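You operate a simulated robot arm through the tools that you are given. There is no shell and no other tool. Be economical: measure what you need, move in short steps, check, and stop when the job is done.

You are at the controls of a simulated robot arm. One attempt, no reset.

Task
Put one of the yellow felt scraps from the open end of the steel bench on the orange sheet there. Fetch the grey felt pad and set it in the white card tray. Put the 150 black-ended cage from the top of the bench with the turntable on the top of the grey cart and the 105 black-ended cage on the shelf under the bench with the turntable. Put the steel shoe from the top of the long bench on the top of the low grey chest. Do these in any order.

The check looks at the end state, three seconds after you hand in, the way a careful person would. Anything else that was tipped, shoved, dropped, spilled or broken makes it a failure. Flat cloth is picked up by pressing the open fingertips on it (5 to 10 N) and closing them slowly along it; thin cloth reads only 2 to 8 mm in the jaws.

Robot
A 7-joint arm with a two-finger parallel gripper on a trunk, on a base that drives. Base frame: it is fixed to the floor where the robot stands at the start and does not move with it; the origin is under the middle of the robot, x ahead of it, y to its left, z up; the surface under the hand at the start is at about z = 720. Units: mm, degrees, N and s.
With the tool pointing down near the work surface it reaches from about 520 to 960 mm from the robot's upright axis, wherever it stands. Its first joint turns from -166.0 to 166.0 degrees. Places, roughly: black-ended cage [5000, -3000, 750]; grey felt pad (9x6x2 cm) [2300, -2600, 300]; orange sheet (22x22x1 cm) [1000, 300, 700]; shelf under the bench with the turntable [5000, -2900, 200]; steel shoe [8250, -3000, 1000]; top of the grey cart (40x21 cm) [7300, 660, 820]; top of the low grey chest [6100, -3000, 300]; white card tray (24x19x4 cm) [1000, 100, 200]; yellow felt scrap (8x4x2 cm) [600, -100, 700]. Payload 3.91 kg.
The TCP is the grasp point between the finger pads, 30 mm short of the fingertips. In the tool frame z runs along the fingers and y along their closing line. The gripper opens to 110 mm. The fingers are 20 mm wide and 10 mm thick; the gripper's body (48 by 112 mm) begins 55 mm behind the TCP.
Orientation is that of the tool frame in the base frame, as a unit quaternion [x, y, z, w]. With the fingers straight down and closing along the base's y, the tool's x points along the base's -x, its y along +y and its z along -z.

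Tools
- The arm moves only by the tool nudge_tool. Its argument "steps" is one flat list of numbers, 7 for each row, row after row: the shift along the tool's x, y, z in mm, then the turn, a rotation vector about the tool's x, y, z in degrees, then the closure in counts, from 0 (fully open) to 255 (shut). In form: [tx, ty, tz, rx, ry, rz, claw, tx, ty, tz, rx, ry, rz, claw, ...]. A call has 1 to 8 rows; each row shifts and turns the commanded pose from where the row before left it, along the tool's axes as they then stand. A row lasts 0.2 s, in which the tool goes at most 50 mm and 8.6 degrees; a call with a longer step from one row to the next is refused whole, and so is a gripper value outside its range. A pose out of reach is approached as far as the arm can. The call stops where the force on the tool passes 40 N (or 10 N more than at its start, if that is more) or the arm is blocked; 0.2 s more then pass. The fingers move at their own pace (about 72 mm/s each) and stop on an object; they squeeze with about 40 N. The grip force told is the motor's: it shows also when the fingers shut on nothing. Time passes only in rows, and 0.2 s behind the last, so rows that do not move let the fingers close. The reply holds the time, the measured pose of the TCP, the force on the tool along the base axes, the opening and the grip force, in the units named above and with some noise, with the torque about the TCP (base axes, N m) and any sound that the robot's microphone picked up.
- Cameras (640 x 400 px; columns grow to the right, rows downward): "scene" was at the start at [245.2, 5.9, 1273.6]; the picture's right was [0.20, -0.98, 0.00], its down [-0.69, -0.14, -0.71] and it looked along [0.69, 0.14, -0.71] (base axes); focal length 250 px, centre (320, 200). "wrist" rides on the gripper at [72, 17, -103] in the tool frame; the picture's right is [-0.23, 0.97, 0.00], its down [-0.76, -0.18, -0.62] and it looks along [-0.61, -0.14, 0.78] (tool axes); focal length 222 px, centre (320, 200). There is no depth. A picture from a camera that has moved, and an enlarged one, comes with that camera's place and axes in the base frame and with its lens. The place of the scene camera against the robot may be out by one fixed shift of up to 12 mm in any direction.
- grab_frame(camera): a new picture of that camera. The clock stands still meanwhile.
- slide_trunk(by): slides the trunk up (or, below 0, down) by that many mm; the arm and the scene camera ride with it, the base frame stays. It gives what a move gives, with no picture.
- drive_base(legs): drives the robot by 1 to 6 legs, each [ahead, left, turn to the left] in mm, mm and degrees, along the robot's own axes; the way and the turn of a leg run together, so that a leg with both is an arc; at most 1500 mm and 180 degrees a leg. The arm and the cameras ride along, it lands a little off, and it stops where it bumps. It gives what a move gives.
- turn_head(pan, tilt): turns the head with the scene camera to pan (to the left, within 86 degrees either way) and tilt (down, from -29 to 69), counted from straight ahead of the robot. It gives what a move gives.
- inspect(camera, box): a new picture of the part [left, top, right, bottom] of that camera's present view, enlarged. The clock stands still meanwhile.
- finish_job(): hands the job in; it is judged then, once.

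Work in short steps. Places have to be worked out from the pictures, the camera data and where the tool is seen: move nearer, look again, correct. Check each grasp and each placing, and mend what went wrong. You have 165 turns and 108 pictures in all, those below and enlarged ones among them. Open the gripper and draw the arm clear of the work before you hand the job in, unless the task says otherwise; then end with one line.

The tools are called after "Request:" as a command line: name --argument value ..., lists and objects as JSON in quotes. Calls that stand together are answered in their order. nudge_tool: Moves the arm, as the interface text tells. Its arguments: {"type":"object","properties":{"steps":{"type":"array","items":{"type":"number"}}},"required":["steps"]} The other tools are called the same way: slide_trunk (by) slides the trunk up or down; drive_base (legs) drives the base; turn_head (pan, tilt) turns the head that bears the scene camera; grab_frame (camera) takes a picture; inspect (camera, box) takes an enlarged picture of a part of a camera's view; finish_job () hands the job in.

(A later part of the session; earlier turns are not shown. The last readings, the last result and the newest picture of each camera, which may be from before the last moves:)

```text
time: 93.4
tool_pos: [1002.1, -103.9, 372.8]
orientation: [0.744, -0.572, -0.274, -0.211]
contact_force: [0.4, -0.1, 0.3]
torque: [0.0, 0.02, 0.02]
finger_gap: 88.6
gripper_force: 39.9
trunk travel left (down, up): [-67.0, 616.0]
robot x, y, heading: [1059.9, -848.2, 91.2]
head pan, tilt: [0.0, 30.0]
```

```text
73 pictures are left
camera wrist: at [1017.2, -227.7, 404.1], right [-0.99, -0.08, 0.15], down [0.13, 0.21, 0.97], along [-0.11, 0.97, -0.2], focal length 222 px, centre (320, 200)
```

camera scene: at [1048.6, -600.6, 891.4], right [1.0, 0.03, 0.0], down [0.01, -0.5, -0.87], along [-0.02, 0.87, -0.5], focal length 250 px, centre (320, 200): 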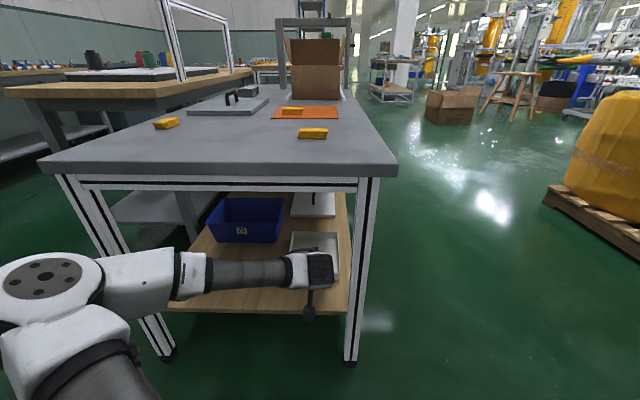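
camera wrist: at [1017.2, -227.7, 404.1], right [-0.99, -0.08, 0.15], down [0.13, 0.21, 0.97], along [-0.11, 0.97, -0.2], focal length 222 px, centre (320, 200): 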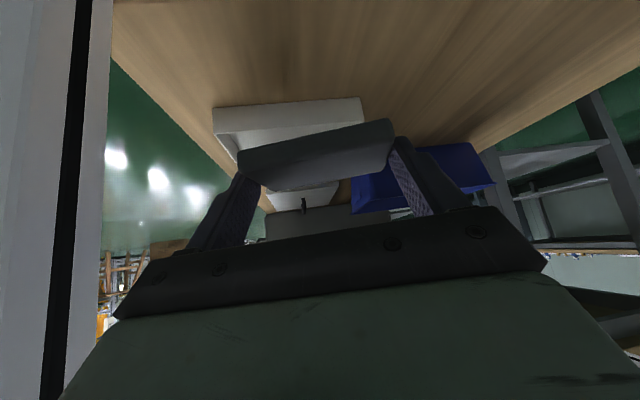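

Tray front at y≈12–15, x centre about 1009. I'll drive 182 mm more ahead and 12 mm right, bringing the pad centre over the tray.

Request:
drive_base --legs '[[182, -13, 0]]'

Request:
grab_frame --camera "wrist"

Request:
grab_frame --camera "scene"

```text
time: 95.1
tool_pos: [1011.4, 71.4, 369.5]
orientation: [0.743, -0.576, -0.27, -0.209]
contact_force: [0.0, 0.7, -0.8]
torque: [0.02, -0.01, 0.01]
finger_gap: 88.4
gripper_force: 40.4
trunk travel left (down, up): [-67.0, 616.0]
robot x, y, heading: [1071.8, -665.4, 91.6]
head pan, tilt: [0.0, 30.0]
stopped in leg 1: the robot was blocked; the commanded pose is now the measured one
```

```text
72 pictures are left
camera wrist: at [1025.4, -52.3, 402.1], right [-0.99, -0.07, 0.15], down [0.13, 0.22, 0.97], along [-0.1, 0.97, -0.21], focal length 222 px, centre (320, 200)
```

wrist: 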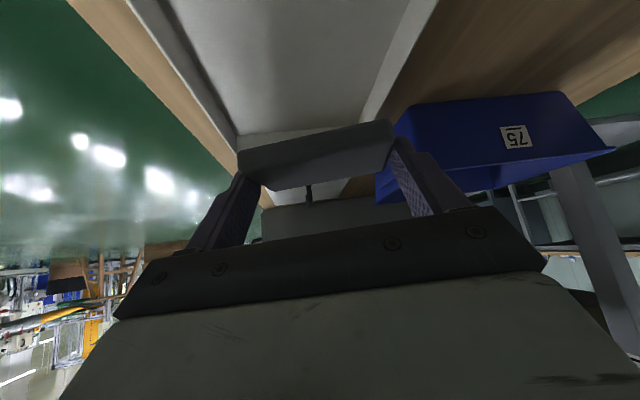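

```text
71 pictures are left
camera scene: at [1056.7, -419.0, 891.4], right [1.0, 0.03, 0.0], down [0.01, -0.49, -0.87], along [-0.02, 0.87, -0.5], focal length 250 px, centre (320, 200)
```

scene: 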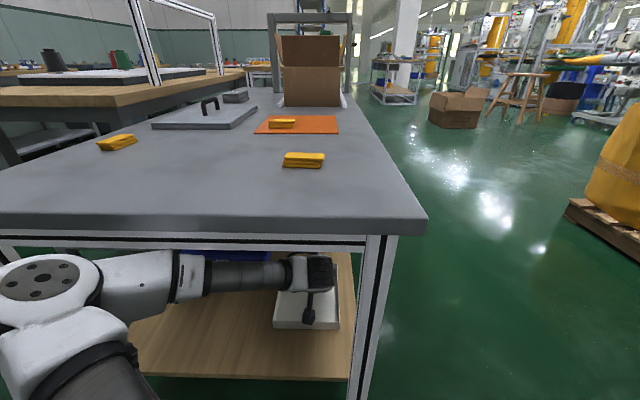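

Blocked just at the end, but the pad is over the tray. Back off 8 mm to relieve contact, then lower.

Request:
drive_base --legs '[[-8, 0, 0]]'

Request:
nudge_tool --steps '[19.4, 0, 22.9, 0, 0, 0, 160, 19.4, 0, 22.9, 0, 0, 0, 160, 9, 0, 10.7, 0, 0, 0, 160, 0, 0, 0, 0, 0, 0, 160]'

Request:
grab_frame --camera "wrist"

Request:
grab_frame --camera "scene"

```text
time: 95.8
tool_pos: [1012.2, 63.2, 368.6]
orientation: [0.743, -0.576, -0.269, -0.209]
contact_force: [0.0, 1.0, -0.3]
torque: [0.02, 0.04, 0.0]
finger_gap: 88.3
gripper_force: 39.9
trunk travel left (down, up): [-67.0, 616.0]
robot x, y, heading: [1069.8, -673.5, 91.4]
head pan, tilt: [0.0, 30.0]
```

```text
time: 96.8
tool_pos: [1010.7, 62.4, 294.3]
orientation: [0.743, -0.577, -0.268, -0.209]
contact_force: [-0.6, 0.1, -0.3]
torque: [0.01, -0.03, 0.02]
finger_gap: 88.5
gripper_force: 39.7
trunk travel left (down, up): [-67.0, 616.0]
robot x, y, heading: [1067.9, -674.6, 91.7]
head pan, tilt: [0.0, 30.0]
```

```text
70 pictures are left
camera wrist: at [1024.1, -60.4, 327.1], right [-0.99, -0.07, 0.14], down [0.12, 0.22, 0.97], along [-0.1, 0.97, -0.21], focal length 222 px, centre (320, 200)
```

wrist: 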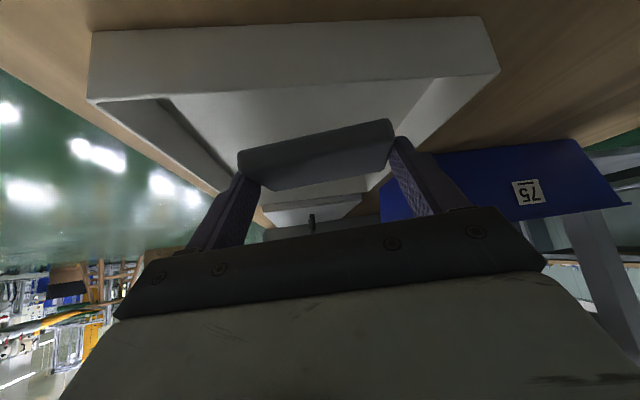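

```text
69 pictures are left
camera scene: at [1055.9, -426.0, 891.3], right [1.0, 0.03, 0.0], down [0.02, -0.5, -0.87], along [-0.02, 0.87, -0.5], focal length 250 px, centre (320, 200)
```

scene: 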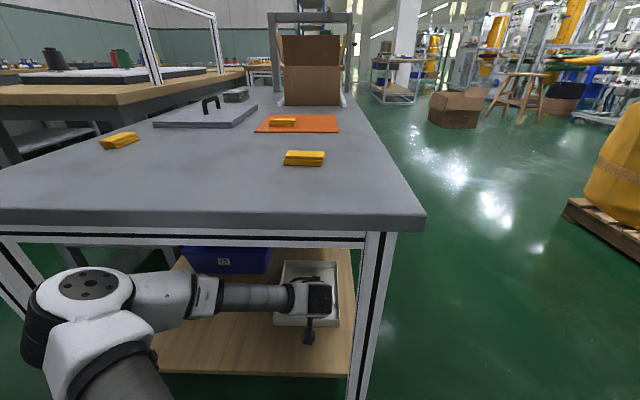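

Tray front wall y≈28, top z≈254, floor ~216. Move 22 mm deeper and lower to about TCP 252.

Request:
nudge_tool --steps '[-16.8, 0, 14.2, 0, 0, 0, 160, 12.9, 0, 15.3, 0, 0, 0, 160, 7.8, 0, 9.2, 0, 0, 0, 160, 3.2, 0, 3.8, 0, 0, 0, 160, 3.2, 0, 3.8, 0, 0, 0, 160, 0, 0, 0, 0, 0, 0, 160]'

Request:
grab_frame --camera "wrist"

```text
time: 98.2
tool_pos: [1006.6, 84.2, 254.3]
orientation: [0.742, -0.576, -0.27, -0.211]
contact_force: [-0.1, -2.4, 19.6]
torque: [0.64, 0.04, -0.03]
finger_gap: 88.4
gripper_force: 39.9
trunk travel left (down, up): [-67.0, 616.0]
robot x, y, heading: [1065.8, -675.3, 91.3]
head pan, tilt: [0.0, 30.0]
```

```text
68 pictures are left
camera wrist: at [1019.9, -38.4, 286.3], right [-0.99, -0.07, 0.15], down [0.13, 0.22, 0.97], along [-0.1, 0.97, -0.21], focal length 222 px, centre (320, 200)
```

wrist: 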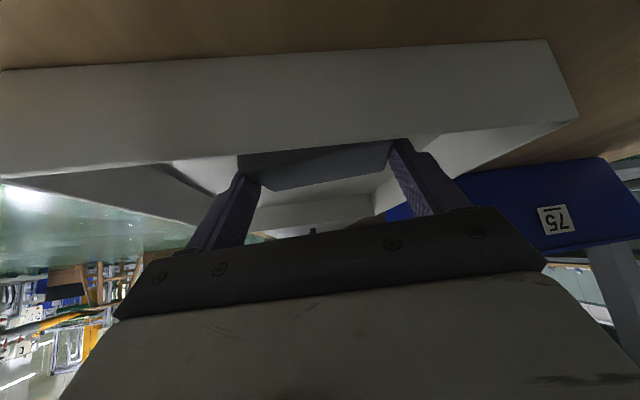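

20 N contact: the pad is on the tray floor. Ease up 2 mm, open, then lift out.

Request:
nudge_tool --steps '[-1.3, 0, -1.5, 0, 0, 0, 100, 0, 0, 0, 0, 0, 0, 30, 0, 0, 0, 0, 0, 0, 0, -6.5, 0, -7.6, 0, 0, 0, 0, -19.4, 0, -22.9, 0, 0, 0, 0, -25, 0, -30, 0, 0, 0, 0, -19.4, 0, -22.9, 0, 0, 0, 0]'

Request:
grab_frame --camera "wrist"

```text
time: 100.0
tool_pos: [1019.8, 69.0, 331.7]
orientation: [0.753, -0.58, -0.235, -0.201]
contact_force: [-0.5, 0.4, -0.6]
torque: [-0.03, -0.02, 0.01]
finger_gap: 109.7
gripper_force: 0.0
trunk travel left (down, up): [-67.0, 616.0]
robot x, y, heading: [1066.5, -675.3, 91.4]
head pan, tilt: [0.0, 30.0]
stopped in row 7: the arm was blocked; the commanded pose is now the measured one
```

```text
67 pictures are left
camera wrist: at [1030.7, -52.3, 371.9], right [-0.99, -0.06, 0.1], down [0.08, 0.28, 0.96], along [-0.09, 0.96, -0.27], focal length 222 px, centre (320, 200)
```

wrist: 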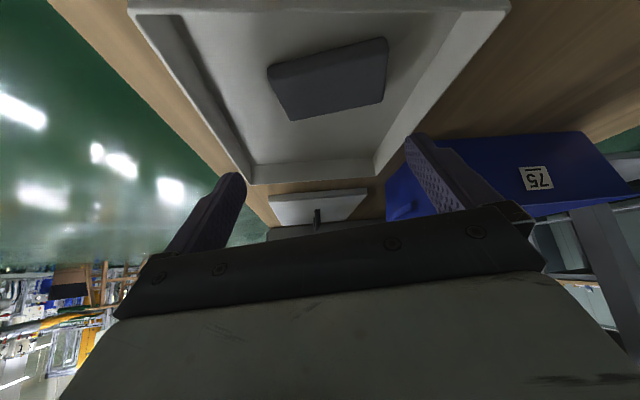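

Pad lies flat inside the tray. The elbow touched the bench rail, so I'll drive straight back out.

Request:
drive_base --legs '[[-550, 0, 0]]'

Request:
grab_frame --camera "scene"

```text
time: 103.2
tool_pos: [1029.3, -490.8, 334.5]
orientation: [0.755, -0.577, -0.238, -0.201]
contact_force: [0.0, -0.5, -0.4]
torque: [0.0, 0.01, 0.02]
finger_gap: 109.9
gripper_force: 0.0
trunk travel left (down, up): [-67.0, 616.0]
robot x, y, heading: [1084.2, -1234.8, 92.0]
head pan, tilt: [0.0, 30.0]
```

```text
66 pictures are left
camera scene: at [1072.9, -986.5, 891.3], right [1.0, 0.03, 0.0], down [0.01, -0.5, -0.87], along [-0.03, 0.87, -0.5], focal length 250 px, centre (320, 200)
```

scene: 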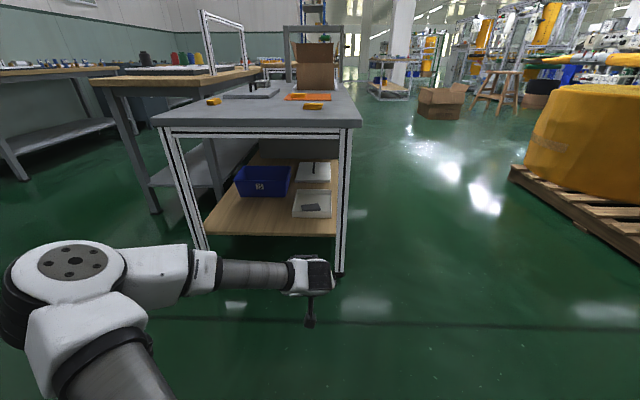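

Two jobs done. Raise the trunk and return the tool to vertical for travelling.

Request:
slide_trunk --by 400

Request:
nudge_tool --steps '[0, 0, -15, 0, 7.3, 0, 0, 0, 0, -15, 0, 7.3, 0, 0, 0, 0, -15, 0, 7.3, 0, 0, 10, 0, -15, 0, 7.3, 0, 0, 20, 0, -15, 0, 7, 0, 0, 30, 0, -20, 0, 0, 6.3, 0, 40, 0, -20, 0, 0, 6.3, 0, 40, 0, -20, 0, 0, 0, 0]'

```text
time: 107.1
tool_pos: [1030.4, -490.6, 729.0]
orientation: [0.755, -0.578, -0.237, -0.2]
contact_force: [-0.2, -0.4, -0.1]
torque: [-0.02, 0.0, 0.05]
finger_gap: 110.1
gripper_force: 0.1
trunk travel left (down, up): [-467.0, 216.0]
robot x, y, heading: [1082.4, -1234.8, 91.8]
head pan, tilt: [0.0, 30.0]
```

```text
time: 108.9
tool_pos: [1055.7, -655.0, 852.2]
orientation: [0.719, -0.695, 0.008, -0.012]
contact_force: [0.1, 0.3, -0.5]
torque: [-0.02, 0.0, 0.02]
finger_gap: 109.9
gripper_force: 0.2
trunk travel left (down, up): [-467.0, 216.0]
robot x, y, heading: [1085.0, -1234.5, 91.8]
head pan, tilt: [0.0, 30.0]
```

Turn to face +x, drive down the aisle to about x=4000 and look right.

Request:
drive_base --legs '[[0, 0, -91.8], [1450, 0, 0], [1450, 0, 0]]'

Request:
turn_head --pan -45 --tilt 20

Request:
grab_frame --camera "scene"

```text
time: 126.8
tool_pos: [4546.5, -1172.4, 851.5]
orientation: [-0.016, 1.0, -0.014, 0.002]
contact_force: [0.5, -0.5, -0.1]
torque: [-0.01, -0.02, 0.0]
finger_gap: 109.9
gripper_force: 0.0
trunk travel left (down, up): [-467.0, 216.0]
robot x, y, heading: [3969.9, -1196.0, 1.5]
head pan, tilt: [0.0, 30.0]
```

```text
time: 127.9
tool_pos: [4546.2, -1171.2, 852.0]
orientation: [-0.015, 1.0, -0.013, 0.003]
contact_force: [0.8, -0.7, -0.2]
torque: [-0.06, -0.02, -0.01]
finger_gap: 110.1
gripper_force: 0.0
trunk travel left (down, up): [-467.0, 216.0]
robot x, y, heading: [3967.2, -1196.5, 1.3]
head pan, tilt: [-45.0, 20.0]
```

```text
65 pictures are left
camera scene: at [4200.8, -1268.2, 1304.3], right [-0.69, -0.73, 0.0], down [-0.25, 0.24, -0.94], along [0.68, -0.65, -0.34], focal length 250 px, centre (320, 200)
```

scene: 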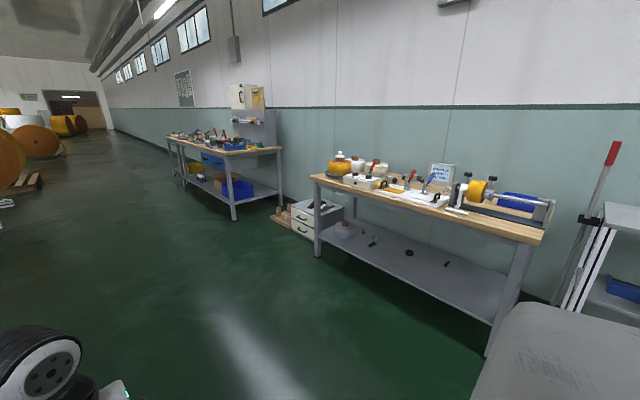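

Request:
inspect --camera "scene" --box '[300, 140, 560, 300]'

Request:
turn_head --pan 10 --tilt 15

Request:
grab_frame --camera "scene"

```text
2.46 times, centred on (430, 220) of scene
camera zoom: at [4200.8, -1268.2, 1304.3], right [-0.69, -0.73, 0.0], down [-0.25, 0.24, -0.94], along [0.68, -0.65, -0.34], focal length 616 px, centre (49, 151)
```

zoom: 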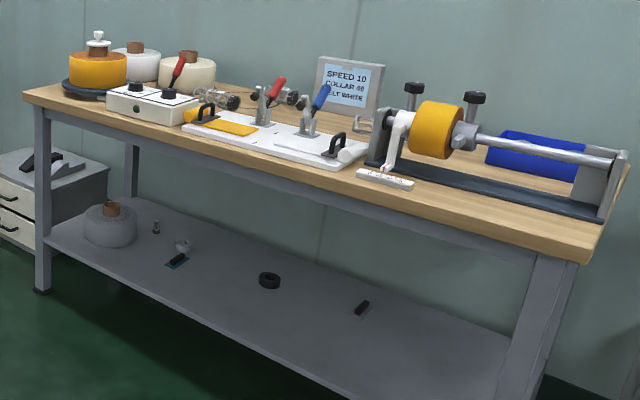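

```text
time: 129.2
tool_pos: [4547.0, -1172.0, 852.7]
orientation: [-0.015, 1.0, -0.015, 0.003]
contact_force: [0.8, -1.3, -0.6]
torque: [0.01, 0.0, 0.0]
finger_gap: 110.1
gripper_force: 0.0
trunk travel left (down, up): [-467.0, 216.0]
robot x, y, heading: [3971.0, -1194.2, 1.4]
head pan, tilt: [10.0, 15.0]
```

```text
63 pictures are left
camera scene: at [4224.8, -1185.6, 1312.5], right [0.2, -0.98, 0.0], down [-0.25, -0.05, -0.97], along [0.95, 0.19, -0.26], focal length 250 px, centre (320, 200)
```

scene: 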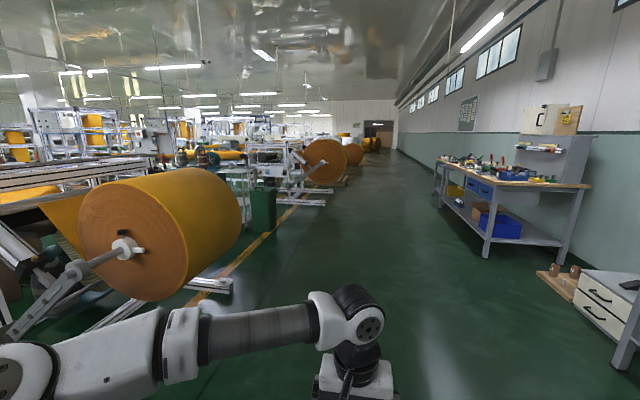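

Small wire cages seem to lie near (5200, -2980) on the bench. I'll drive to face the bench there.

Request:
drive_base --legs '[[1150, 0, 0], [0, 0, -91.4], [650, 0, 0]]'

Request:
turn_head --pan 0 --tilt 35

Request:
grab_frame --camera "scene"

```text
time: 142.2
tool_pos: [5051.9, -2420.4, 851.9]
orientation: [0.723, 0.691, -0.01, -0.009]
contact_force: [0.7, -0.8, -0.2]
torque: [0.03, 0.0, -0.03]
finger_gap: 110.2
gripper_force: 0.0
trunk travel left (down, up): [-467.0, 216.0]
robot x, y, heading: [5069.2, -1843.3, -92.6]
head pan, tilt: [10.0, 15.0]
```

```text
time: 143.1
tool_pos: [5050.9, -2419.0, 851.0]
orientation: [0.723, 0.691, -0.011, -0.008]
contact_force: [-0.6, 0.1, -0.4]
torque: [-0.01, 0.01, 0.0]
finger_gap: 110.2
gripper_force: 0.0
trunk travel left (down, up): [-467.0, 216.0]
robot x, y, heading: [5072.8, -1838.3, -92.7]
head pan, tilt: [0.0, 35.0]
```

```text
62 pictures are left
camera scene: at [5051.6, -2108.1, 1280.5], right [-1.0, 0.05, 0.0], down [0.03, 0.57, -0.82], along [-0.04, -0.82, -0.57], focal length 250 px, centre (320, 200)
```

scene: 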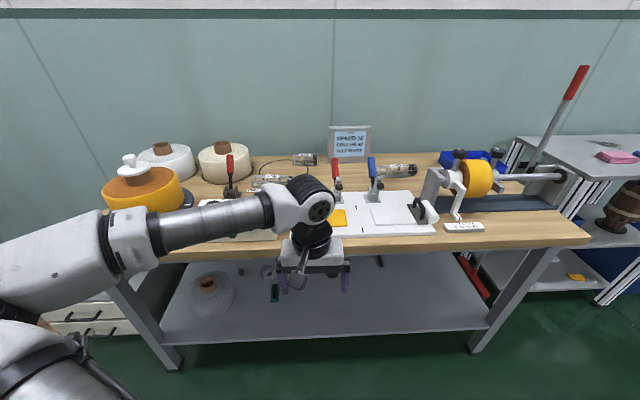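

Several cages appear at the bench back; zoom to read their ends and numbers.

Request:
inspect --camera "scene" --box '[220, 120, 360, 210]'

Request:
inspect --camera "scene" --box '[340, 130, 460, 205]'

```text
4.44 times, centred on (290, 165) of scene
camera zoom: at [5051.6, -2108.1, 1280.5], right [-1.0, 0.05, 0.0], down [0.03, 0.57, -0.82], along [-0.04, -0.82, -0.57], focal length 1112 px, centre (453, 356)
```

zoom: 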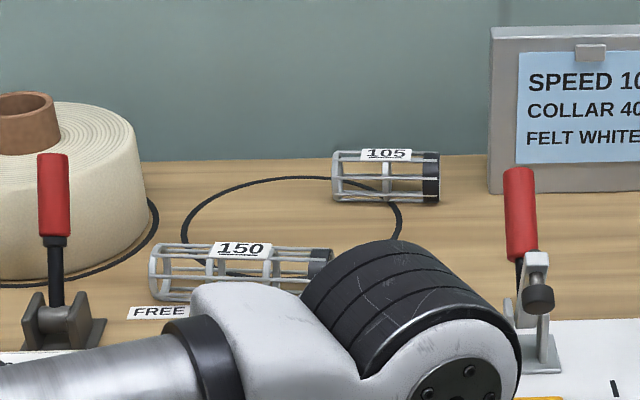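

```text
5.33 times, centred on (400, 168) of scene
camera zoom: at [5051.6, -2108.1, 1280.5], right [-1.0, 0.05, 0.0], down [0.03, 0.57, -0.82], along [-0.04, -0.82, -0.57], focal length 1334 px, centre (-107, 373)
```

zoom: 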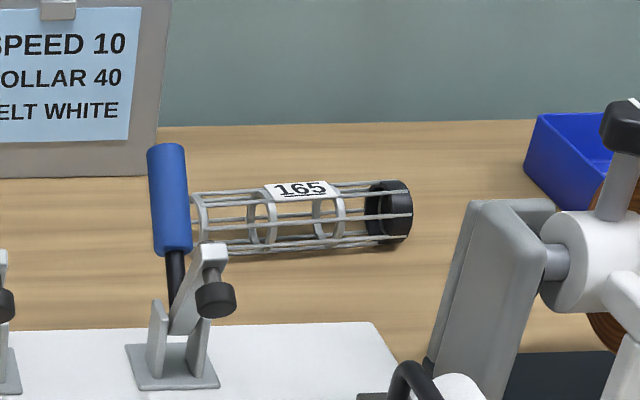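

Three cages: 150 near (5208, -3027), 105 near (5071, -3222), 165 further right (leave). I'll raise the trunk, get closer to the bench and yaw the tool 90° so it closes across the cage axes.

Request:
slide_trunk --by 120

Request:
drive_base --legs '[[430, 0, 2.6]]'

Request:
nudge_tool --steps '[0, 0, 0, 0, 0, 8.5, 0, 0, 0, 0, 0, 0, 8.5, 0, 0, 0, 0, 0, 0, 8.5, 0, 0, 0, 0, 0, 0, 8.5, 0, 0, 0, 0, 0, 0, 8.5, 0, 0, 0, 0, 0, 0, 8.5, 0, 0, 0, 0, 0, 0, 8.5, 0, 0, 0, 0, 0, 0, 8.5, 0]'

Request:
nudge_tool --steps '[0, 0, 0, 0, 0, 8.5, 0, 0, 0, 0, 0, 0, 8.5, 0, 0, 0, 0, 0, 0, 5, 0]'

Request:
grab_frame --camera "wrist"

Request:
grab_frame --camera "scene"

```text
time: 144.6
tool_pos: [5052.1, -2418.7, 972.5]
orientation: [0.723, 0.691, -0.011, -0.009]
contact_force: [0.1, 0.4, -0.1]
torque: [-0.01, -0.03, -0.01]
finger_gap: 110.1
gripper_force: 0.1
trunk travel left (down, up): [-587.0, 96.0]
robot x, y, heading: [5068.6, -1839.4, -92.9]
head pan, tilt: [0.0, 35.0]
```

```text
time: 147.2
tool_pos: [5072.0, -2841.8, 972.1]
orientation: [0.705, 0.709, -0.011, -0.009]
contact_force: [0.0, -0.8, 1.0]
torque: [0.0, -0.01, 0.0]
finger_gap: 110.0
gripper_force: 0.0
trunk travel left (down, up): [-587.0, 96.0]
robot x, y, heading: [5057.5, -2261.6, -89.7]
head pan, tilt: [0.0, 35.0]
```

```text
time: 149.0
tool_pos: [5047.4, -2823.7, 977.4]
orientation: [0.981, 0.194, -0.013, 0.0]
contact_force: [-0.8, 0.0, 0.6]
torque: [-0.02, 0.0, -0.02]
finger_gap: 110.2
gripper_force: 0.1
out of reach, approached as far as the arm can: row 8
trunk travel left (down, up): [-587.0, 96.0]
robot x, y, heading: [5061.1, -2265.4, -89.4]
head pan, tilt: [0.0, 35.0]
```

```text
time: 149.8
tool_pos: [4976.8, -2760.1, 990.5]
orientation: [1.0, 0.003, -0.013, 0.003]
contact_force: [-0.5, -0.1, 0.5]
torque: [0.03, -0.01, 0.0]
finger_gap: 109.7
gripper_force: 0.0
out of reach, approached as far as the arm can: row 1, 2, 3
trunk travel left (down, up): [-587.0, 96.0]
robot x, y, heading: [5058.3, -2264.3, -89.9]
head pan, tilt: [0.0, 35.0]
```

```text
59 pictures are left
camera wrist: at [5051.9, -2777.5, 1092.0], right [-0.22, -0.98, 0.01], down [-0.75, 0.18, 0.64], along [-0.63, 0.13, -0.77], focal length 222 px, centre (320, 200)
```

wrist: 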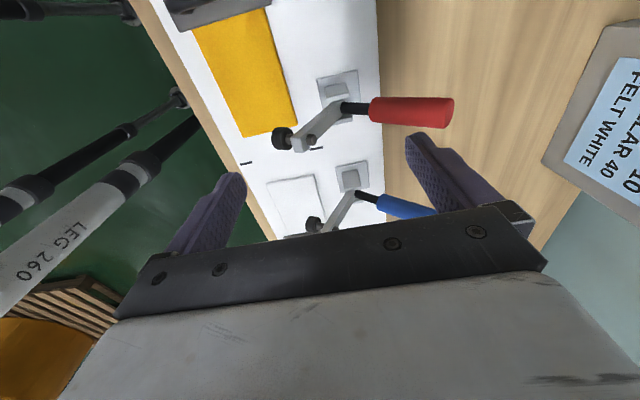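

```text
58 pictures are left
camera scene: at [5054.4, -2531.2, 1400.5], right [-1.0, 0.0, 0.0], down [0.0, 0.57, -0.82], along [0.0, -0.82, -0.57], focal length 250 px, centre (320, 200)
```

scene: 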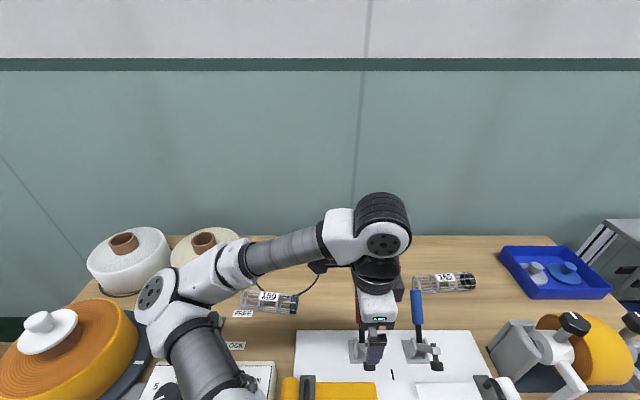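

Using both views, the cages are at z≈805 (table ≈783): 150 near (5192, -2924), 105 near (5069, -3098). Yaw is done; now tilt 25° forward while moving ahead.

Request:
nudge_tool --steps '[10, 40, 0, -8.3, 0, 0, 0, 10, 40, 0, -8.3, 0, 0, 0, 10, 40, 0, -8.4, 0, 0, 0, 0, 0, 0, 0, 0, 0, 0]'

```text
time: 150.8
tool_pos: [4952.1, -2783.1, 1013.2]
orientation: [0.989, 0.006, -0.013, 0.148]
contact_force: [-0.3, 0.6, 0.4]
torque: [-0.02, 0.0, 0.01]
finger_gap: 110.1
gripper_force: 0.0
out of reach, approached as far as the arm can: row 1, 2, 3
trunk travel left (down, up): [-587.0, 96.0]
robot x, y, heading: [5062.4, -2262.9, -89.8]
head pan, tilt: [0.0, 35.0]
```

Still limited. I'll try moving ahead/down a bit more to see whether the pose frees up.

Request:
nudge_tool --steps '[0, 30, 25, 0, 0, 0, 0, 0, 30, 25, 0, 0, 0, 0, 0, 30, 25, 0, 0, 0, 0, 0, 0, 0, 0, 0, 0, 0]'

```text
time: 151.8
tool_pos: [4952.1, -2800.0, 1005.9]
orientation: [0.986, 0.006, -0.014, 0.165]
contact_force: [0.6, 0.1, -0.5]
torque: [0.03, -0.02, -0.01]
finger_gap: 110.0
gripper_force: 0.0
out of reach, approached as far as the arm can: row 1, 2, 3
trunk travel left (down, up): [-587.0, 96.0]
robot x, y, heading: [5055.4, -2265.8, -89.7]
head pan, tilt: [0.0, 35.0]
```

The +90° yaw hits a joint limit. I'll undo these moves and yaw the other way instead.

Request:
nudge_tool --steps '[0, -30, -25, 0, 0, 0, 0, 0, -30, -25, 0, 0, 0, 0, 0, -30, -25, 0, 0, 0, 0, 0, 0, 0, 8.4, 0, 0, 0, -10, -40, 0, 8.3, 0, 0, 0, -10, -40, 0, 8.3, 0, 0, 0, -10, -40, 0, 0, 0, -8.5, 0, 0, 0, 0, 0, 0, -8.5, 0]'

Request:
nudge_tool --steps '[0, 0, 0, 0, 0, -8.5, 0, 0, 0, 0, 0, 0, -8.5, 0, 0, 0, 0, 0, 0, -8.5, 0, 0, 0, 0, 0, 0, -8.5, 0, 0, 0, 0, 0, 0, -8.5, 0, 0, 0, 0, 0, 0, -8.5, 0, 0, 0, 0, 0, 0, -8.5, 0, 0, 0, 0, 0, 0, -8.5, 0]'

Request:
nudge_tool --steps '[0, 0, 0, 0, 0, -8.5, 0, 0, 0, 0, 0, 0, -8.5, 0, 0, 0, 0, 0, 0, -8.5, 0, 0, 0, 0, 0, 0, -8.5, 0, 0, 0, 0, 0, 0, -8.5, 0, 0, 0, 0, 0, 0, -8.5, 0, 0, 0, 0, 0, 0, -8.5, 0, 0, 0, 0, 0, 0, -8.5, 0]'

```text
time: 153.6
tool_pos: [4903.0, -2603.3, 1070.4]
orientation: [0.987, 0.151, -0.006, -0.054]
contact_force: [0.3, -0.2, -1.5]
torque: [-0.03, 0.0, -0.05]
finger_gap: 109.8
gripper_force: 0.0
out of reach, approached as far as the arm can: row 1, 2, 3
trunk travel left (down, up): [-587.0, 96.0]
robot x, y, heading: [5061.1, -2264.1, -89.8]
head pan, tilt: [0.0, 35.0]
```

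```text
time: 155.4
tool_pos: [4904.6, -2602.4, 1070.5]
orientation: [0.733, 0.678, 0.025, -0.049]
contact_force: [0.8, 0.4, -0.3]
torque: [-0.02, 0.0, -0.01]
finger_gap: 110.2
gripper_force: 0.0
trunk travel left (down, up): [-587.0, 96.0]
robot x, y, heading: [5055.5, -2264.8, -90.1]
head pan, tilt: [0.0, 35.0]
```

```text
time: 157.2
tool_pos: [4902.3, -2601.8, 1071.4]
orientation: [0.229, 0.972, 0.047, -0.025]
contact_force: [-0.3, -0.2, -0.3]
torque: [0.01, -0.03, 0.0]
finger_gap: 110.0
gripper_force: 0.0
trunk travel left (down, up): [-587.0, 96.0]
robot x, y, heading: [5058.3, -2262.1, -89.7]
head pan, tilt: [0.0, 35.0]
```

This direction works. Finish the yaw, then tilt forward ~31° while moving ahead.

Request:
nudge_tool --steps '[-40, -20, 0, 0, 0, -8.5, 0, -40, -20, 0, 0, 0, -8.5, 0, -40, -20, 0, 0, 0, -8.5, 0, -30, -38, 0, 7.7, 0, 0, 0, -17, -42, 0, 7.7, 0, 0, 0, 0, -42, 0, 7.7, 0, 0, 0, 0, -42, 0, 7.7, 0, 0, 0, 0, 0, 0, 0, 0, 0, 0]'

Request:
grab_frame --camera "wrist"

Request:
grab_frame --camera "scene"

```text
time: 159.0
tool_pos: [5041.6, -2859.1, 1075.0]
orientation: [0.005, 0.976, -0.217, -0.016]
contact_force: [-0.3, 0.4, 0.2]
torque: [0.03, 0.04, 0.01]
finger_gap: 110.1
gripper_force: 0.1
trunk travel left (down, up): [-587.0, 96.0]
robot x, y, heading: [5060.7, -2261.9, -90.1]
head pan, tilt: [0.0, 35.0]
```

```text
57 pictures are left
camera wrist: at [4973.1, -2799.0, 1164.0], right [0.23, 0.88, -0.42], down [0.78, 0.09, 0.62], along [0.58, -0.47, -0.67], focal length 222 px, centre (320, 200)
```

wrist: 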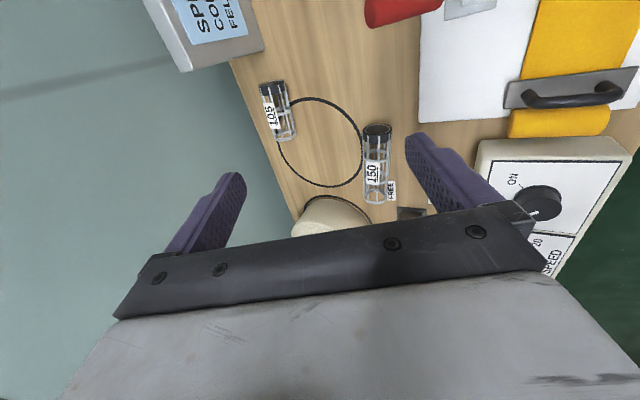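

```text
56 pictures are left
camera scene: at [5054.5, -2531.3, 1400.5], right [-1.0, 0.0, 0.0], down [0.0, 0.57, -0.82], along [0.0, -0.82, -0.57], focal length 250 px, centre (320, 200)
```

scene: 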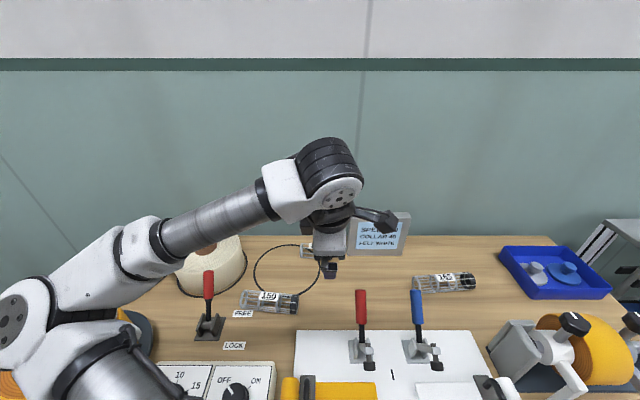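

Both cages clear in the wrist view: 105 centre ≈ (5076, -3082), 150 centre ≈ (5197, -2909). I'll go above the 105 with tilt reduced to ~16° and a part-closed gripper.

Request:
nudge_tool --steps '[0, 0, 0, -8.5, 0, 0, 60, -5.7, -24.6, 37.7, 0, 0, 0, 80, -5.7, -24.6, 37.7, 0, 0, 0, 90, -5.7, -24.6, 37.7, 0, 0, 0, 90, -5.7, -24.6, 37.7, 0, 0, 0, 90, -5.7, -24.6, 37.7, 0, 0, 0, 90, 0, 0, 0, 0, 0, 0, 90]'

Request:
grab_frame --camera "wrist"

```text
time: 160.6
tool_pos: [5063.0, -3028.6, 926.8]
orientation: [0.006, 0.99, -0.142, -0.016]
contact_force: [0.1, -0.8, -0.3]
torque: [0.01, 0.03, 0.0]
finger_gap: 71.3
gripper_force: 0.1
trunk travel left (down, up): [-587.0, 96.0]
robot x, y, heading: [5060.3, -2264.9, -90.0]
head pan, tilt: [0.0, 35.0]
```

```text
55 pictures are left
camera wrist: at [4992.8, -2983.4, 1023.2], right [0.23, 0.93, -0.28], down [0.78, -0.01, 0.63], along [0.58, -0.37, -0.73], focal length 222 px, centre (320, 200)
```

wrist: 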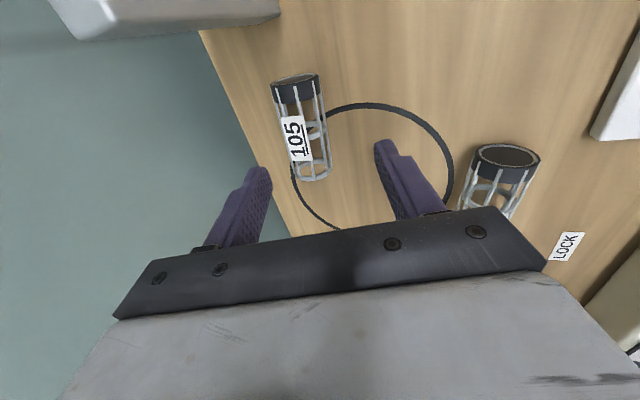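

105's axis is at y≈-3087, centre x≈5077. Move in line and descend, stopping short of the table.

Request:
nudge_tool --steps '[-14, -21.8, 35, 0, 0, 3, 90, 0, 0, 40, 0, 0, 0, 90, 0, 0, 20, 0, 0, 0, 90, 0, 0, 0, 0, 0, 0, 90]'

Request:
grab_frame --camera "wrist"

```text
time: 161.6
tool_pos: [5073.9, -3075.5, 841.7]
orientation: [0.033, 0.989, -0.143, -0.012]
contact_force: [0.2, 0.4, 0.6]
torque: [0.0, -0.02, 0.02]
finger_gap: 71.1
gripper_force: 0.1
trunk travel left (down, up): [-587.0, 96.0]
robot x, y, heading: [5058.0, -2263.7, -89.6]
head pan, tilt: [0.0, 35.0]
```

```text
54 pictures are left
camera wrist: at [5005.9, -3027.0, 936.8], right [0.29, 0.92, -0.28], down [0.77, -0.05, 0.64], along [0.57, -0.4, -0.72], focal length 222 px, centre (320, 200)
```

wrist: 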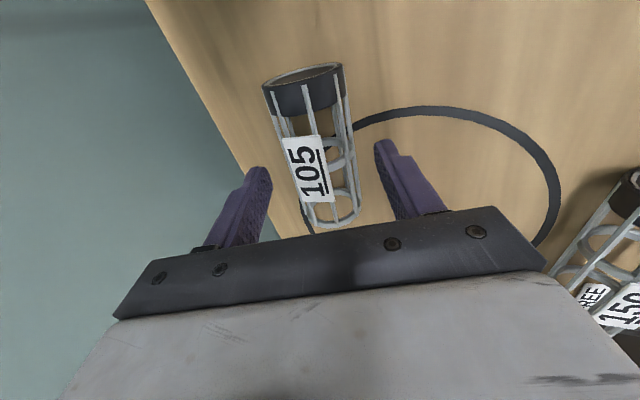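

The cage is between the fingers. Final descent with feel.

Request:
nudge_tool --steps '[0, 0, 8, 0, 0, 0, 90, 0, 0, 5, 0, 0, 0, 90, 0, 0, 3, 0, 0, 0, 90, 0, 0, 0, 0, 0, 0, 90]'

```text
time: 162.6
tool_pos: [5073.2, -3081.8, 825.5]
orientation: [0.032, 0.989, -0.143, -0.012]
contact_force: [-0.4, 0.7, 0.4]
torque: [-0.02, 0.02, 0.0]
finger_gap: 71.2
gripper_force: 0.0
trunk travel left (down, up): [-587.0, 96.0]
robot x, y, heading: [5057.2, -2259.6, -89.8]
head pan, tilt: [0.0, 35.0]
```

No contact yet, height as planned. Close gradually.

Request:
nudge_tool --steps '[0, 0, 2, 0, 0, 0, 110, 0, 0, 0, 0, 0, 0, 130, 0, 0, 0, 0, 0, 0, 145, 0, 0, 0, 0, 0, 0, 160, 0, 0, 0, 0, 0, 0, 175, 0, 0, 0, 0, 0, 0, 190, 0, 0, 0, 0, 0, 0, 190]'

Request:
grab_frame --camera "wrist"

```text
time: 164.2
tool_pos: [5073.1, -3083.4, 823.6]
orientation: [0.033, 0.989, -0.143, -0.012]
contact_force: [-0.5, 0.5, -0.7]
torque: [0.04, 0.02, -0.02]
finger_gap: 45.4
gripper_force: 40.0
trunk travel left (down, up): [-587.0, 96.0]
robot x, y, heading: [5059.9, -2261.6, -89.8]
head pan, tilt: [0.0, 35.0]
```

```text
53 pictures are left
camera wrist: at [5006.2, -3033.0, 919.7], right [0.29, 0.92, -0.28], down [0.77, -0.05, 0.64], along [0.57, -0.4, -0.72], focal length 222 px, centre (320, 200)
```

wrist: 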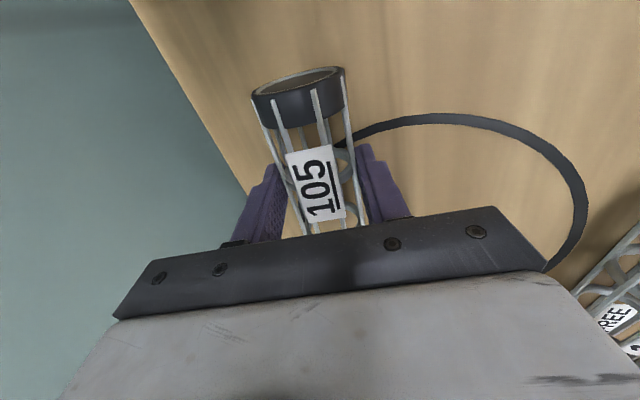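

Gripped (45.4 mm). Lift straight up ~185 mm and verify.

Request:
nudge_tool --steps '[0, -4, -13.4, 0, 0, 0, 190, 0, -11.3, -38.4, 0, 0, 0, 190, 0, -13, -45, 0, 0, 0, 190, 0, -13, -45, 0, 0, 0, 190, 0, -13, -45, 0, 0, 0, 190, 0, 0, 0, 0, 0, 0, 190]'

Request:
grab_frame --camera "wrist"

```text
time: 165.6
tool_pos: [5077.8, -3081.3, 1019.2]
orientation: [0.031, 0.989, -0.142, -0.012]
contact_force: [-0.5, -0.2, -1.1]
torque: [0.03, 0.0, -0.02]
finger_gap: 45.3
gripper_force: 39.9
trunk travel left (down, up): [-587.0, 96.0]
robot x, y, heading: [5054.4, -2264.6, -90.0]
head pan, tilt: [0.0, 35.0]
```

```text
52 pictures are left
camera wrist: at [5010.0, -3032.4, 1115.8], right [0.29, 0.92, -0.28], down [0.77, -0.05, 0.64], along [0.57, -0.4, -0.72], focal length 222 px, centre (320, 200)
```

wrist: 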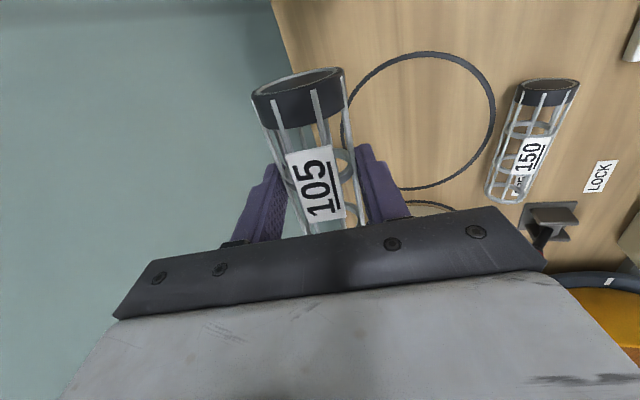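

Held firmly. Back out 700 mm, lower trunk 400, and look at the shelf.

Request:
drive_base --legs '[[-700, 0, 0]]'

Request:
slide_trunk --by -400

Request:
turn_head --pan -5 --tilt 30

Request:
grab_frame --camera "scene"

```text
time: 169.4
tool_pos: [5071.4, -2379.1, 1019.8]
orientation: [0.038, 0.989, -0.142, -0.014]
contact_force: [0.0, 0.3, -1.2]
torque: [-0.01, 0.02, -0.01]
finger_gap: 44.9
gripper_force: 40.4
trunk travel left (down, up): [-587.0, 96.0]
robot x, y, heading: [5059.3, -1564.8, -90.9]
head pan, tilt: [0.0, 35.0]
```

```text
time: 173.2
tool_pos: [5070.7, -2379.1, 620.3]
orientation: [0.038, 0.989, -0.143, -0.013]
contact_force: [-0.6, 0.5, -1.7]
torque: [-0.01, -0.02, 0.01]
finger_gap: 45.5
gripper_force: 39.7
trunk travel left (down, up): [-187.0, 496.0]
robot x, y, heading: [5060.6, -1560.2, -90.4]
head pan, tilt: [0.0, 35.0]
```

```text
time: 173.9
tool_pos: [5071.1, -2378.0, 619.7]
orientation: [0.038, 0.989, -0.143, -0.013]
contact_force: [0.0, 0.0, -0.7]
torque: [-0.01, -0.01, 0.05]
finger_gap: 45.2
gripper_force: 39.3
trunk travel left (down, up): [-187.0, 496.0]
robot x, y, heading: [5063.4, -1555.9, -90.8]
head pan, tilt: [-5.0, 30.0]
```

```text
51 pictures are left
camera scene: at [5047.0, -1830.4, 1008.2], right [-1.0, 0.1, 0.0], down [0.05, 0.5, -0.87], along [-0.09, -0.86, -0.5], focal length 250 px, centre (320, 200)
```

scene: 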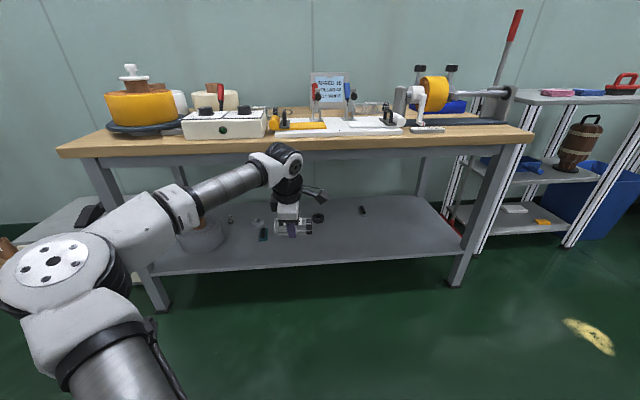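

Shelf z≈201 with its front near y=-2650; free spot around (4980, -2770). Lower trunk and arm to carry height in front of the bench.

Request:
slide_trunk --by -180

Request:
nudge_tool --steps '[0, 10.5, 36, 0, 0, 0, 190, 0, 10.5, 36, 0, 0, 0, 190, 0, 10.5, 36, 0, 0, 0, 190, 0, 0, 0, 0, 0, 0, 190]'

Request:
drive_base --legs '[[0, -85, 0], [250, 0, 0]]'

Request:
grab_frame --camera "scene"

Request:
grab_frame --camera "wrist"

```text
time: 176.1
tool_pos: [5068.3, -2377.8, 507.7]
orientation: [0.04, 0.988, -0.147, -0.012]
contact_force: [-0.2, 0.6, -1.0]
torque: [-0.04, 0.02, -0.04]
finger_gap: 45.2
gripper_force: 40.1
trunk travel left (down, up): [-67.0, 616.0]
robot x, y, heading: [5063.6, -1559.6, -90.5]
head pan, tilt: [-5.0, 30.0]
stopped: the arm was blocked; the commanded pose is now the measured one
```

```text
time: 177.1
tool_pos: [5064.8, -2379.8, 392.8]
orientation: [0.042, 0.988, -0.145, -0.013]
contact_force: [-0.1, -0.9, -0.4]
torque: [0.01, 0.01, 0.01]
finger_gap: 45.2
gripper_force: 39.5
trunk travel left (down, up): [-67.0, 616.0]
robot x, y, heading: [5062.9, -1560.6, -90.9]
head pan, tilt: [-5.0, 30.0]
```

```text
time: 179.8
tool_pos: [4984.4, -2625.5, 394.6]
orientation: [0.038, 0.988, -0.146, -0.012]
contact_force: [0.3, 0.1, -0.4]
torque: [0.02, -0.03, 0.02]
finger_gap: 45.4
gripper_force: 39.8
trunk travel left (down, up): [-67.0, 616.0]
robot x, y, heading: [4976.6, -1807.0, -90.2]
head pan, tilt: [-5.0, 30.0]
```

```text
50 pictures are left
camera scene: at [4962.3, -2074.0, 891.3], right [-1.0, 0.09, 0.0], down [0.05, 0.49, -0.87], along [-0.08, -0.86, -0.5], focal length 250 px, centre (320, 200)
```

scene: 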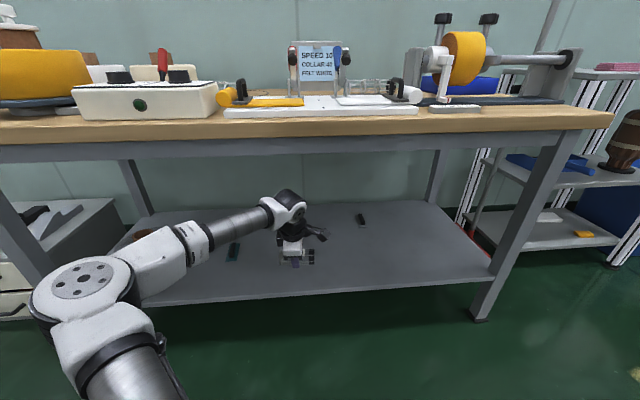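

```text
49 pictures are left
camera wrist: at [4917.3, -2575.1, 489.0], right [0.3, 0.91, -0.28], down [0.77, -0.05, 0.64], along [0.57, -0.41, -0.71], focal length 222 px, centre (320, 200)
```

wrist: 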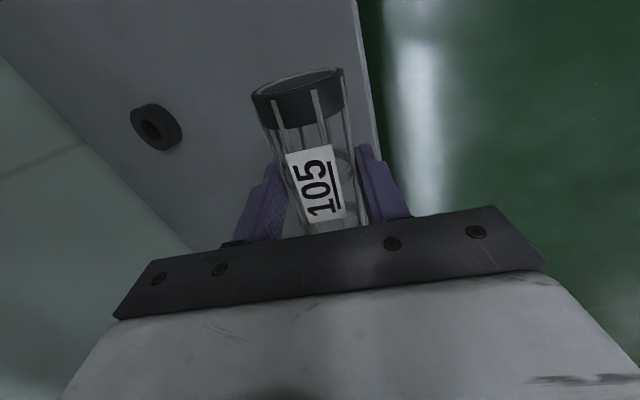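

Path is clear. Drive 150 mm further in and lower towards the shelf.

Request:
drive_base --legs '[[150, 0, 0]]'

Request:
nudge_tool --steps '[0, 11.3, 38.4, 0, 0, 0, 190, 0, 11.3, 38.4, 0, 0, 0, 190, 0, 11.3, 38.4, 0, 0, 0, 190, 0, 0, 0, 0, 0, 0, 190]'

Request:
grab_frame --camera "wrist"

Request:
grab_frame --camera "scene"

```text
time: 181.2
tool_pos: [4984.6, -2774.9, 393.7]
orientation: [0.039, 0.988, -0.147, -0.011]
contact_force: [0.6, -1.0, -0.5]
torque: [0.01, 0.02, -0.02]
finger_gap: 45.1
gripper_force: 39.9
trunk travel left (down, up): [-67.0, 616.0]
robot x, y, heading: [4976.8, -1956.4, -90.3]
head pan, tilt: [-5.0, 30.0]
```

```text
time: 182.2
tool_pos: [4981.3, -2776.3, 278.6]
orientation: [0.039, 0.988, -0.15, -0.012]
contact_force: [0.6, 0.9, 0.2]
torque: [0.04, 0.08, -0.05]
finger_gap: 45.5
gripper_force: 40.1
trunk travel left (down, up): [-67.0, 616.0]
robot x, y, heading: [4977.3, -1954.8, -90.2]
head pan, tilt: [-5.0, 30.0]
stopped in row 4: the force on the tool passed its limit at 44 N (the readings are from after the stop); the commanded pose is now the measured one
```

```text
48 pictures are left
camera wrist: at [4914.6, -2724.8, 373.4], right [0.3, 0.91, -0.29], down [0.77, -0.05, 0.64], along [0.57, -0.41, -0.71], focal length 222 px, centre (320, 200)
```

wrist: 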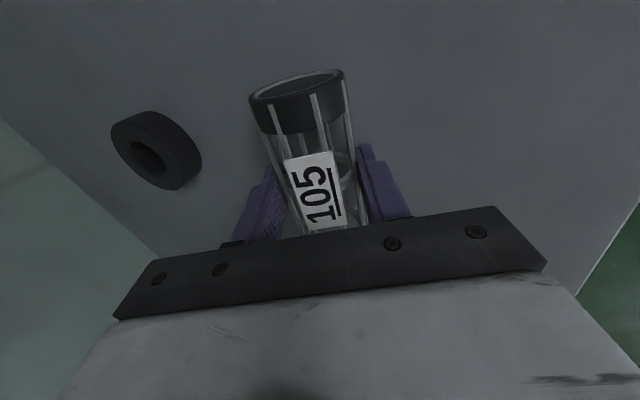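

```text
47 pictures are left
camera scene: at [4962.0, -2221.3, 891.4], right [-1.0, 0.09, 0.0], down [0.05, 0.49, -0.87], along [-0.08, -0.87, -0.49], focal length 250 px, centre (320, 200)
```

scene: 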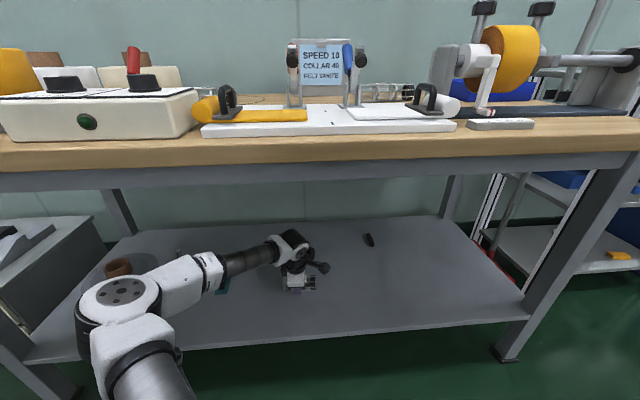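

Contact at TCP z≈279, so the shelf is likely ~238. Confirm with 1–2 mm steps.

Request:
nudge_tool --steps '[0, 0.3, 1, 0, 0, 0, 190, 0, 0, 0, 0, 0, 0, 190]'

Request:
inspect --camera "scene" --box '[240, 220, 380, 310]'

```text
time: 182.8
tool_pos: [4982.2, -2777.0, 279.3]
orientation: [0.038, 0.988, -0.151, -0.012]
contact_force: [0.2, 5.8, 17.4]
torque: [0.36, 0.18, 0.04]
finger_gap: 45.4
gripper_force: 40.6
trunk travel left (down, up): [-67.0, 616.0]
robot x, y, heading: [4973.4, -1949.1, -90.1]
head pan, tilt: [-5.0, 30.0]
```

```text
4.44 times, centred on (310, 265) of scene
camera zoom: at [4961.6, -2221.1, 891.4], right [-1.0, 0.09, 0.0], down [0.05, 0.49, -0.87], along [-0.08, -0.87, -0.49], focal length 1112 px, centre (364, -89)
```

zoom: 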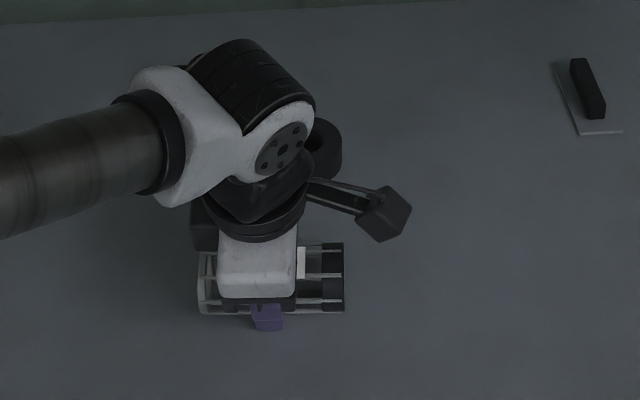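

Firm contact (17 N): resting on the shelf. Open a little, then withdraw along the tool axis.

Request:
nudge_tool --steps '[0, 0, -1, 0, 0, 0, 165, 0, 0, 0, 0, 0, 0, 140, 0, 0, 0, 0, 0, 0, 125, 0, 0, -4, 0, 0, 0, 110, 0, 0, -15, 0, 0, 0, 100, 0, 0, -30, 0, 0, 0, 90, 0, 0, -40, 0, 0, 0, 90]'

Request:
grab_frame --camera "wrist"

```text
time: 184.4
tool_pos: [4985.4, -2750.6, 365.3]
orientation: [0.038, 0.988, -0.15, -0.01]
contact_force: [-0.7, -0.7, 0.4]
torque: [0.01, 0.0, 0.02]
finger_gap: 71.0
gripper_force: 0.0
trunk travel left (down, up): [-67.0, 616.0]
robot x, y, heading: [4976.5, -1956.0, -90.3]
head pan, tilt: [-5.0, 30.0]
```

```text
45 pictures are left
camera wrist: at [4918.5, -2699.2, 459.9], right [0.3, 0.91, -0.29], down [0.77, -0.05, 0.64], along [0.57, -0.41, -0.71], focal length 222 px, centre (320, 200)
```

wrist: 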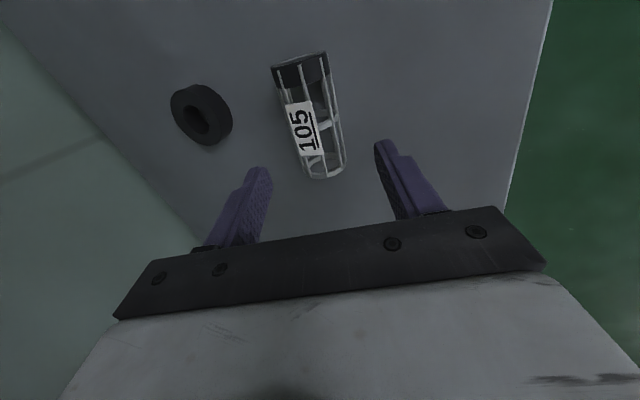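

The 105 cage rests still on the shelf. Back out and raise the trunk for the 150.

Request:
drive_base --legs '[[-450, 0, 0]]'

Request:
slide_trunk --by 400

Request:
slide_trunk --by 160

Request:
nudge_tool --steps '[0, -11.3, -38.4, 0, 0, 3, 90, 0, -11.3, -38.4, 0, 0, 0, 90, 0, -11.3, -38.4, 0, 0, 0, 90]'

Request:
drive_base --legs '[[0, 205, 0], [650, 0, 0]]'

Request:
grab_frame --camera "wrist"

```text
time: 187.1
tool_pos: [4982.0, -2310.5, 363.0]
orientation: [0.044, 0.988, -0.15, -0.012]
contact_force: [0.1, 0.6, -0.6]
torque: [-0.01, 0.02, 0.02]
finger_gap: 71.2
gripper_force: 0.1
trunk travel left (down, up): [-67.0, 616.0]
robot x, y, heading: [4976.8, -1511.0, -90.9]
head pan, tilt: [-5.0, 30.0]
```

```text
time: 190.9
tool_pos: [4982.3, -2311.9, 759.7]
orientation: [0.043, 0.988, -0.147, -0.014]
contact_force: [-0.2, -0.3, -0.9]
torque: [0.01, -0.02, 0.02]
finger_gap: 71.3
gripper_force: 0.2
trunk travel left (down, up): [-467.0, 216.0]
robot x, y, heading: [4980.7, -1512.5, -90.8]
head pan, tilt: [-5.0, 30.0]
```

```text
time: 192.7
tool_pos: [4982.3, -2312.8, 919.3]
orientation: [0.042, 0.988, -0.148, -0.012]
contact_force: [0.7, 0.8, -0.6]
torque: [-0.05, 0.0, 0.0]
finger_gap: 71.0
gripper_force: 0.2
trunk travel left (down, up): [-627.0, 56.0]
robot x, y, heading: [4978.8, -1512.9, -90.9]
head pan, tilt: [-5.0, 30.0]
```

```text
time: 193.5
tool_pos: [4984.0, -2308.6, 1040.1]
orientation: [0.069, 0.987, -0.148, -0.009]
contact_force: [-0.2, 0.5, 0.3]
torque: [-0.01, 0.03, -0.06]
finger_gap: 71.2
gripper_force: 0.0
trunk travel left (down, up): [-627.0, 56.0]
robot x, y, heading: [4980.3, -1513.5, -91.2]
head pan, tilt: [-5.0, 30.0]
```

```text
time: 199.0
tool_pos: [5184.1, -2972.5, 1038.1]
orientation: [0.066, 0.987, -0.147, -0.009]
contact_force: [0.1, -0.3, 0.0]
torque: [-0.03, 0.0, -0.06]
finger_gap: 71.2
gripper_force: 0.0
trunk travel left (down, up): [-627.0, 56.0]
robot x, y, heading: [5177.8, -2175.0, -90.6]
head pan, tilt: [-5.0, 30.0]
```

```text
44 pictures are left
camera wrist: at [5118.1, -2917.9, 1132.2], right [0.35, 0.89, -0.28], down [0.75, -0.09, 0.65], along [0.55, -0.44, -0.71], focal length 222 px, centre (320, 200)
```

wrist: 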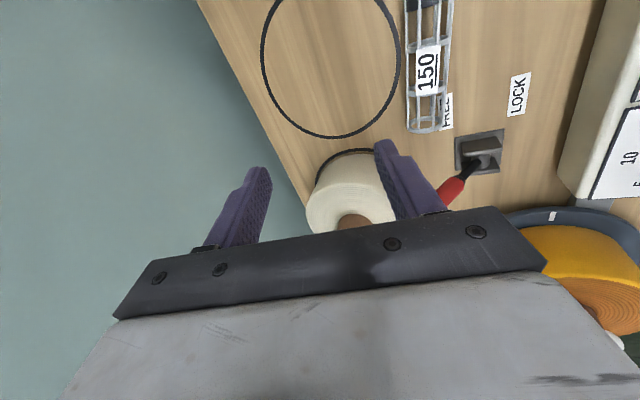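

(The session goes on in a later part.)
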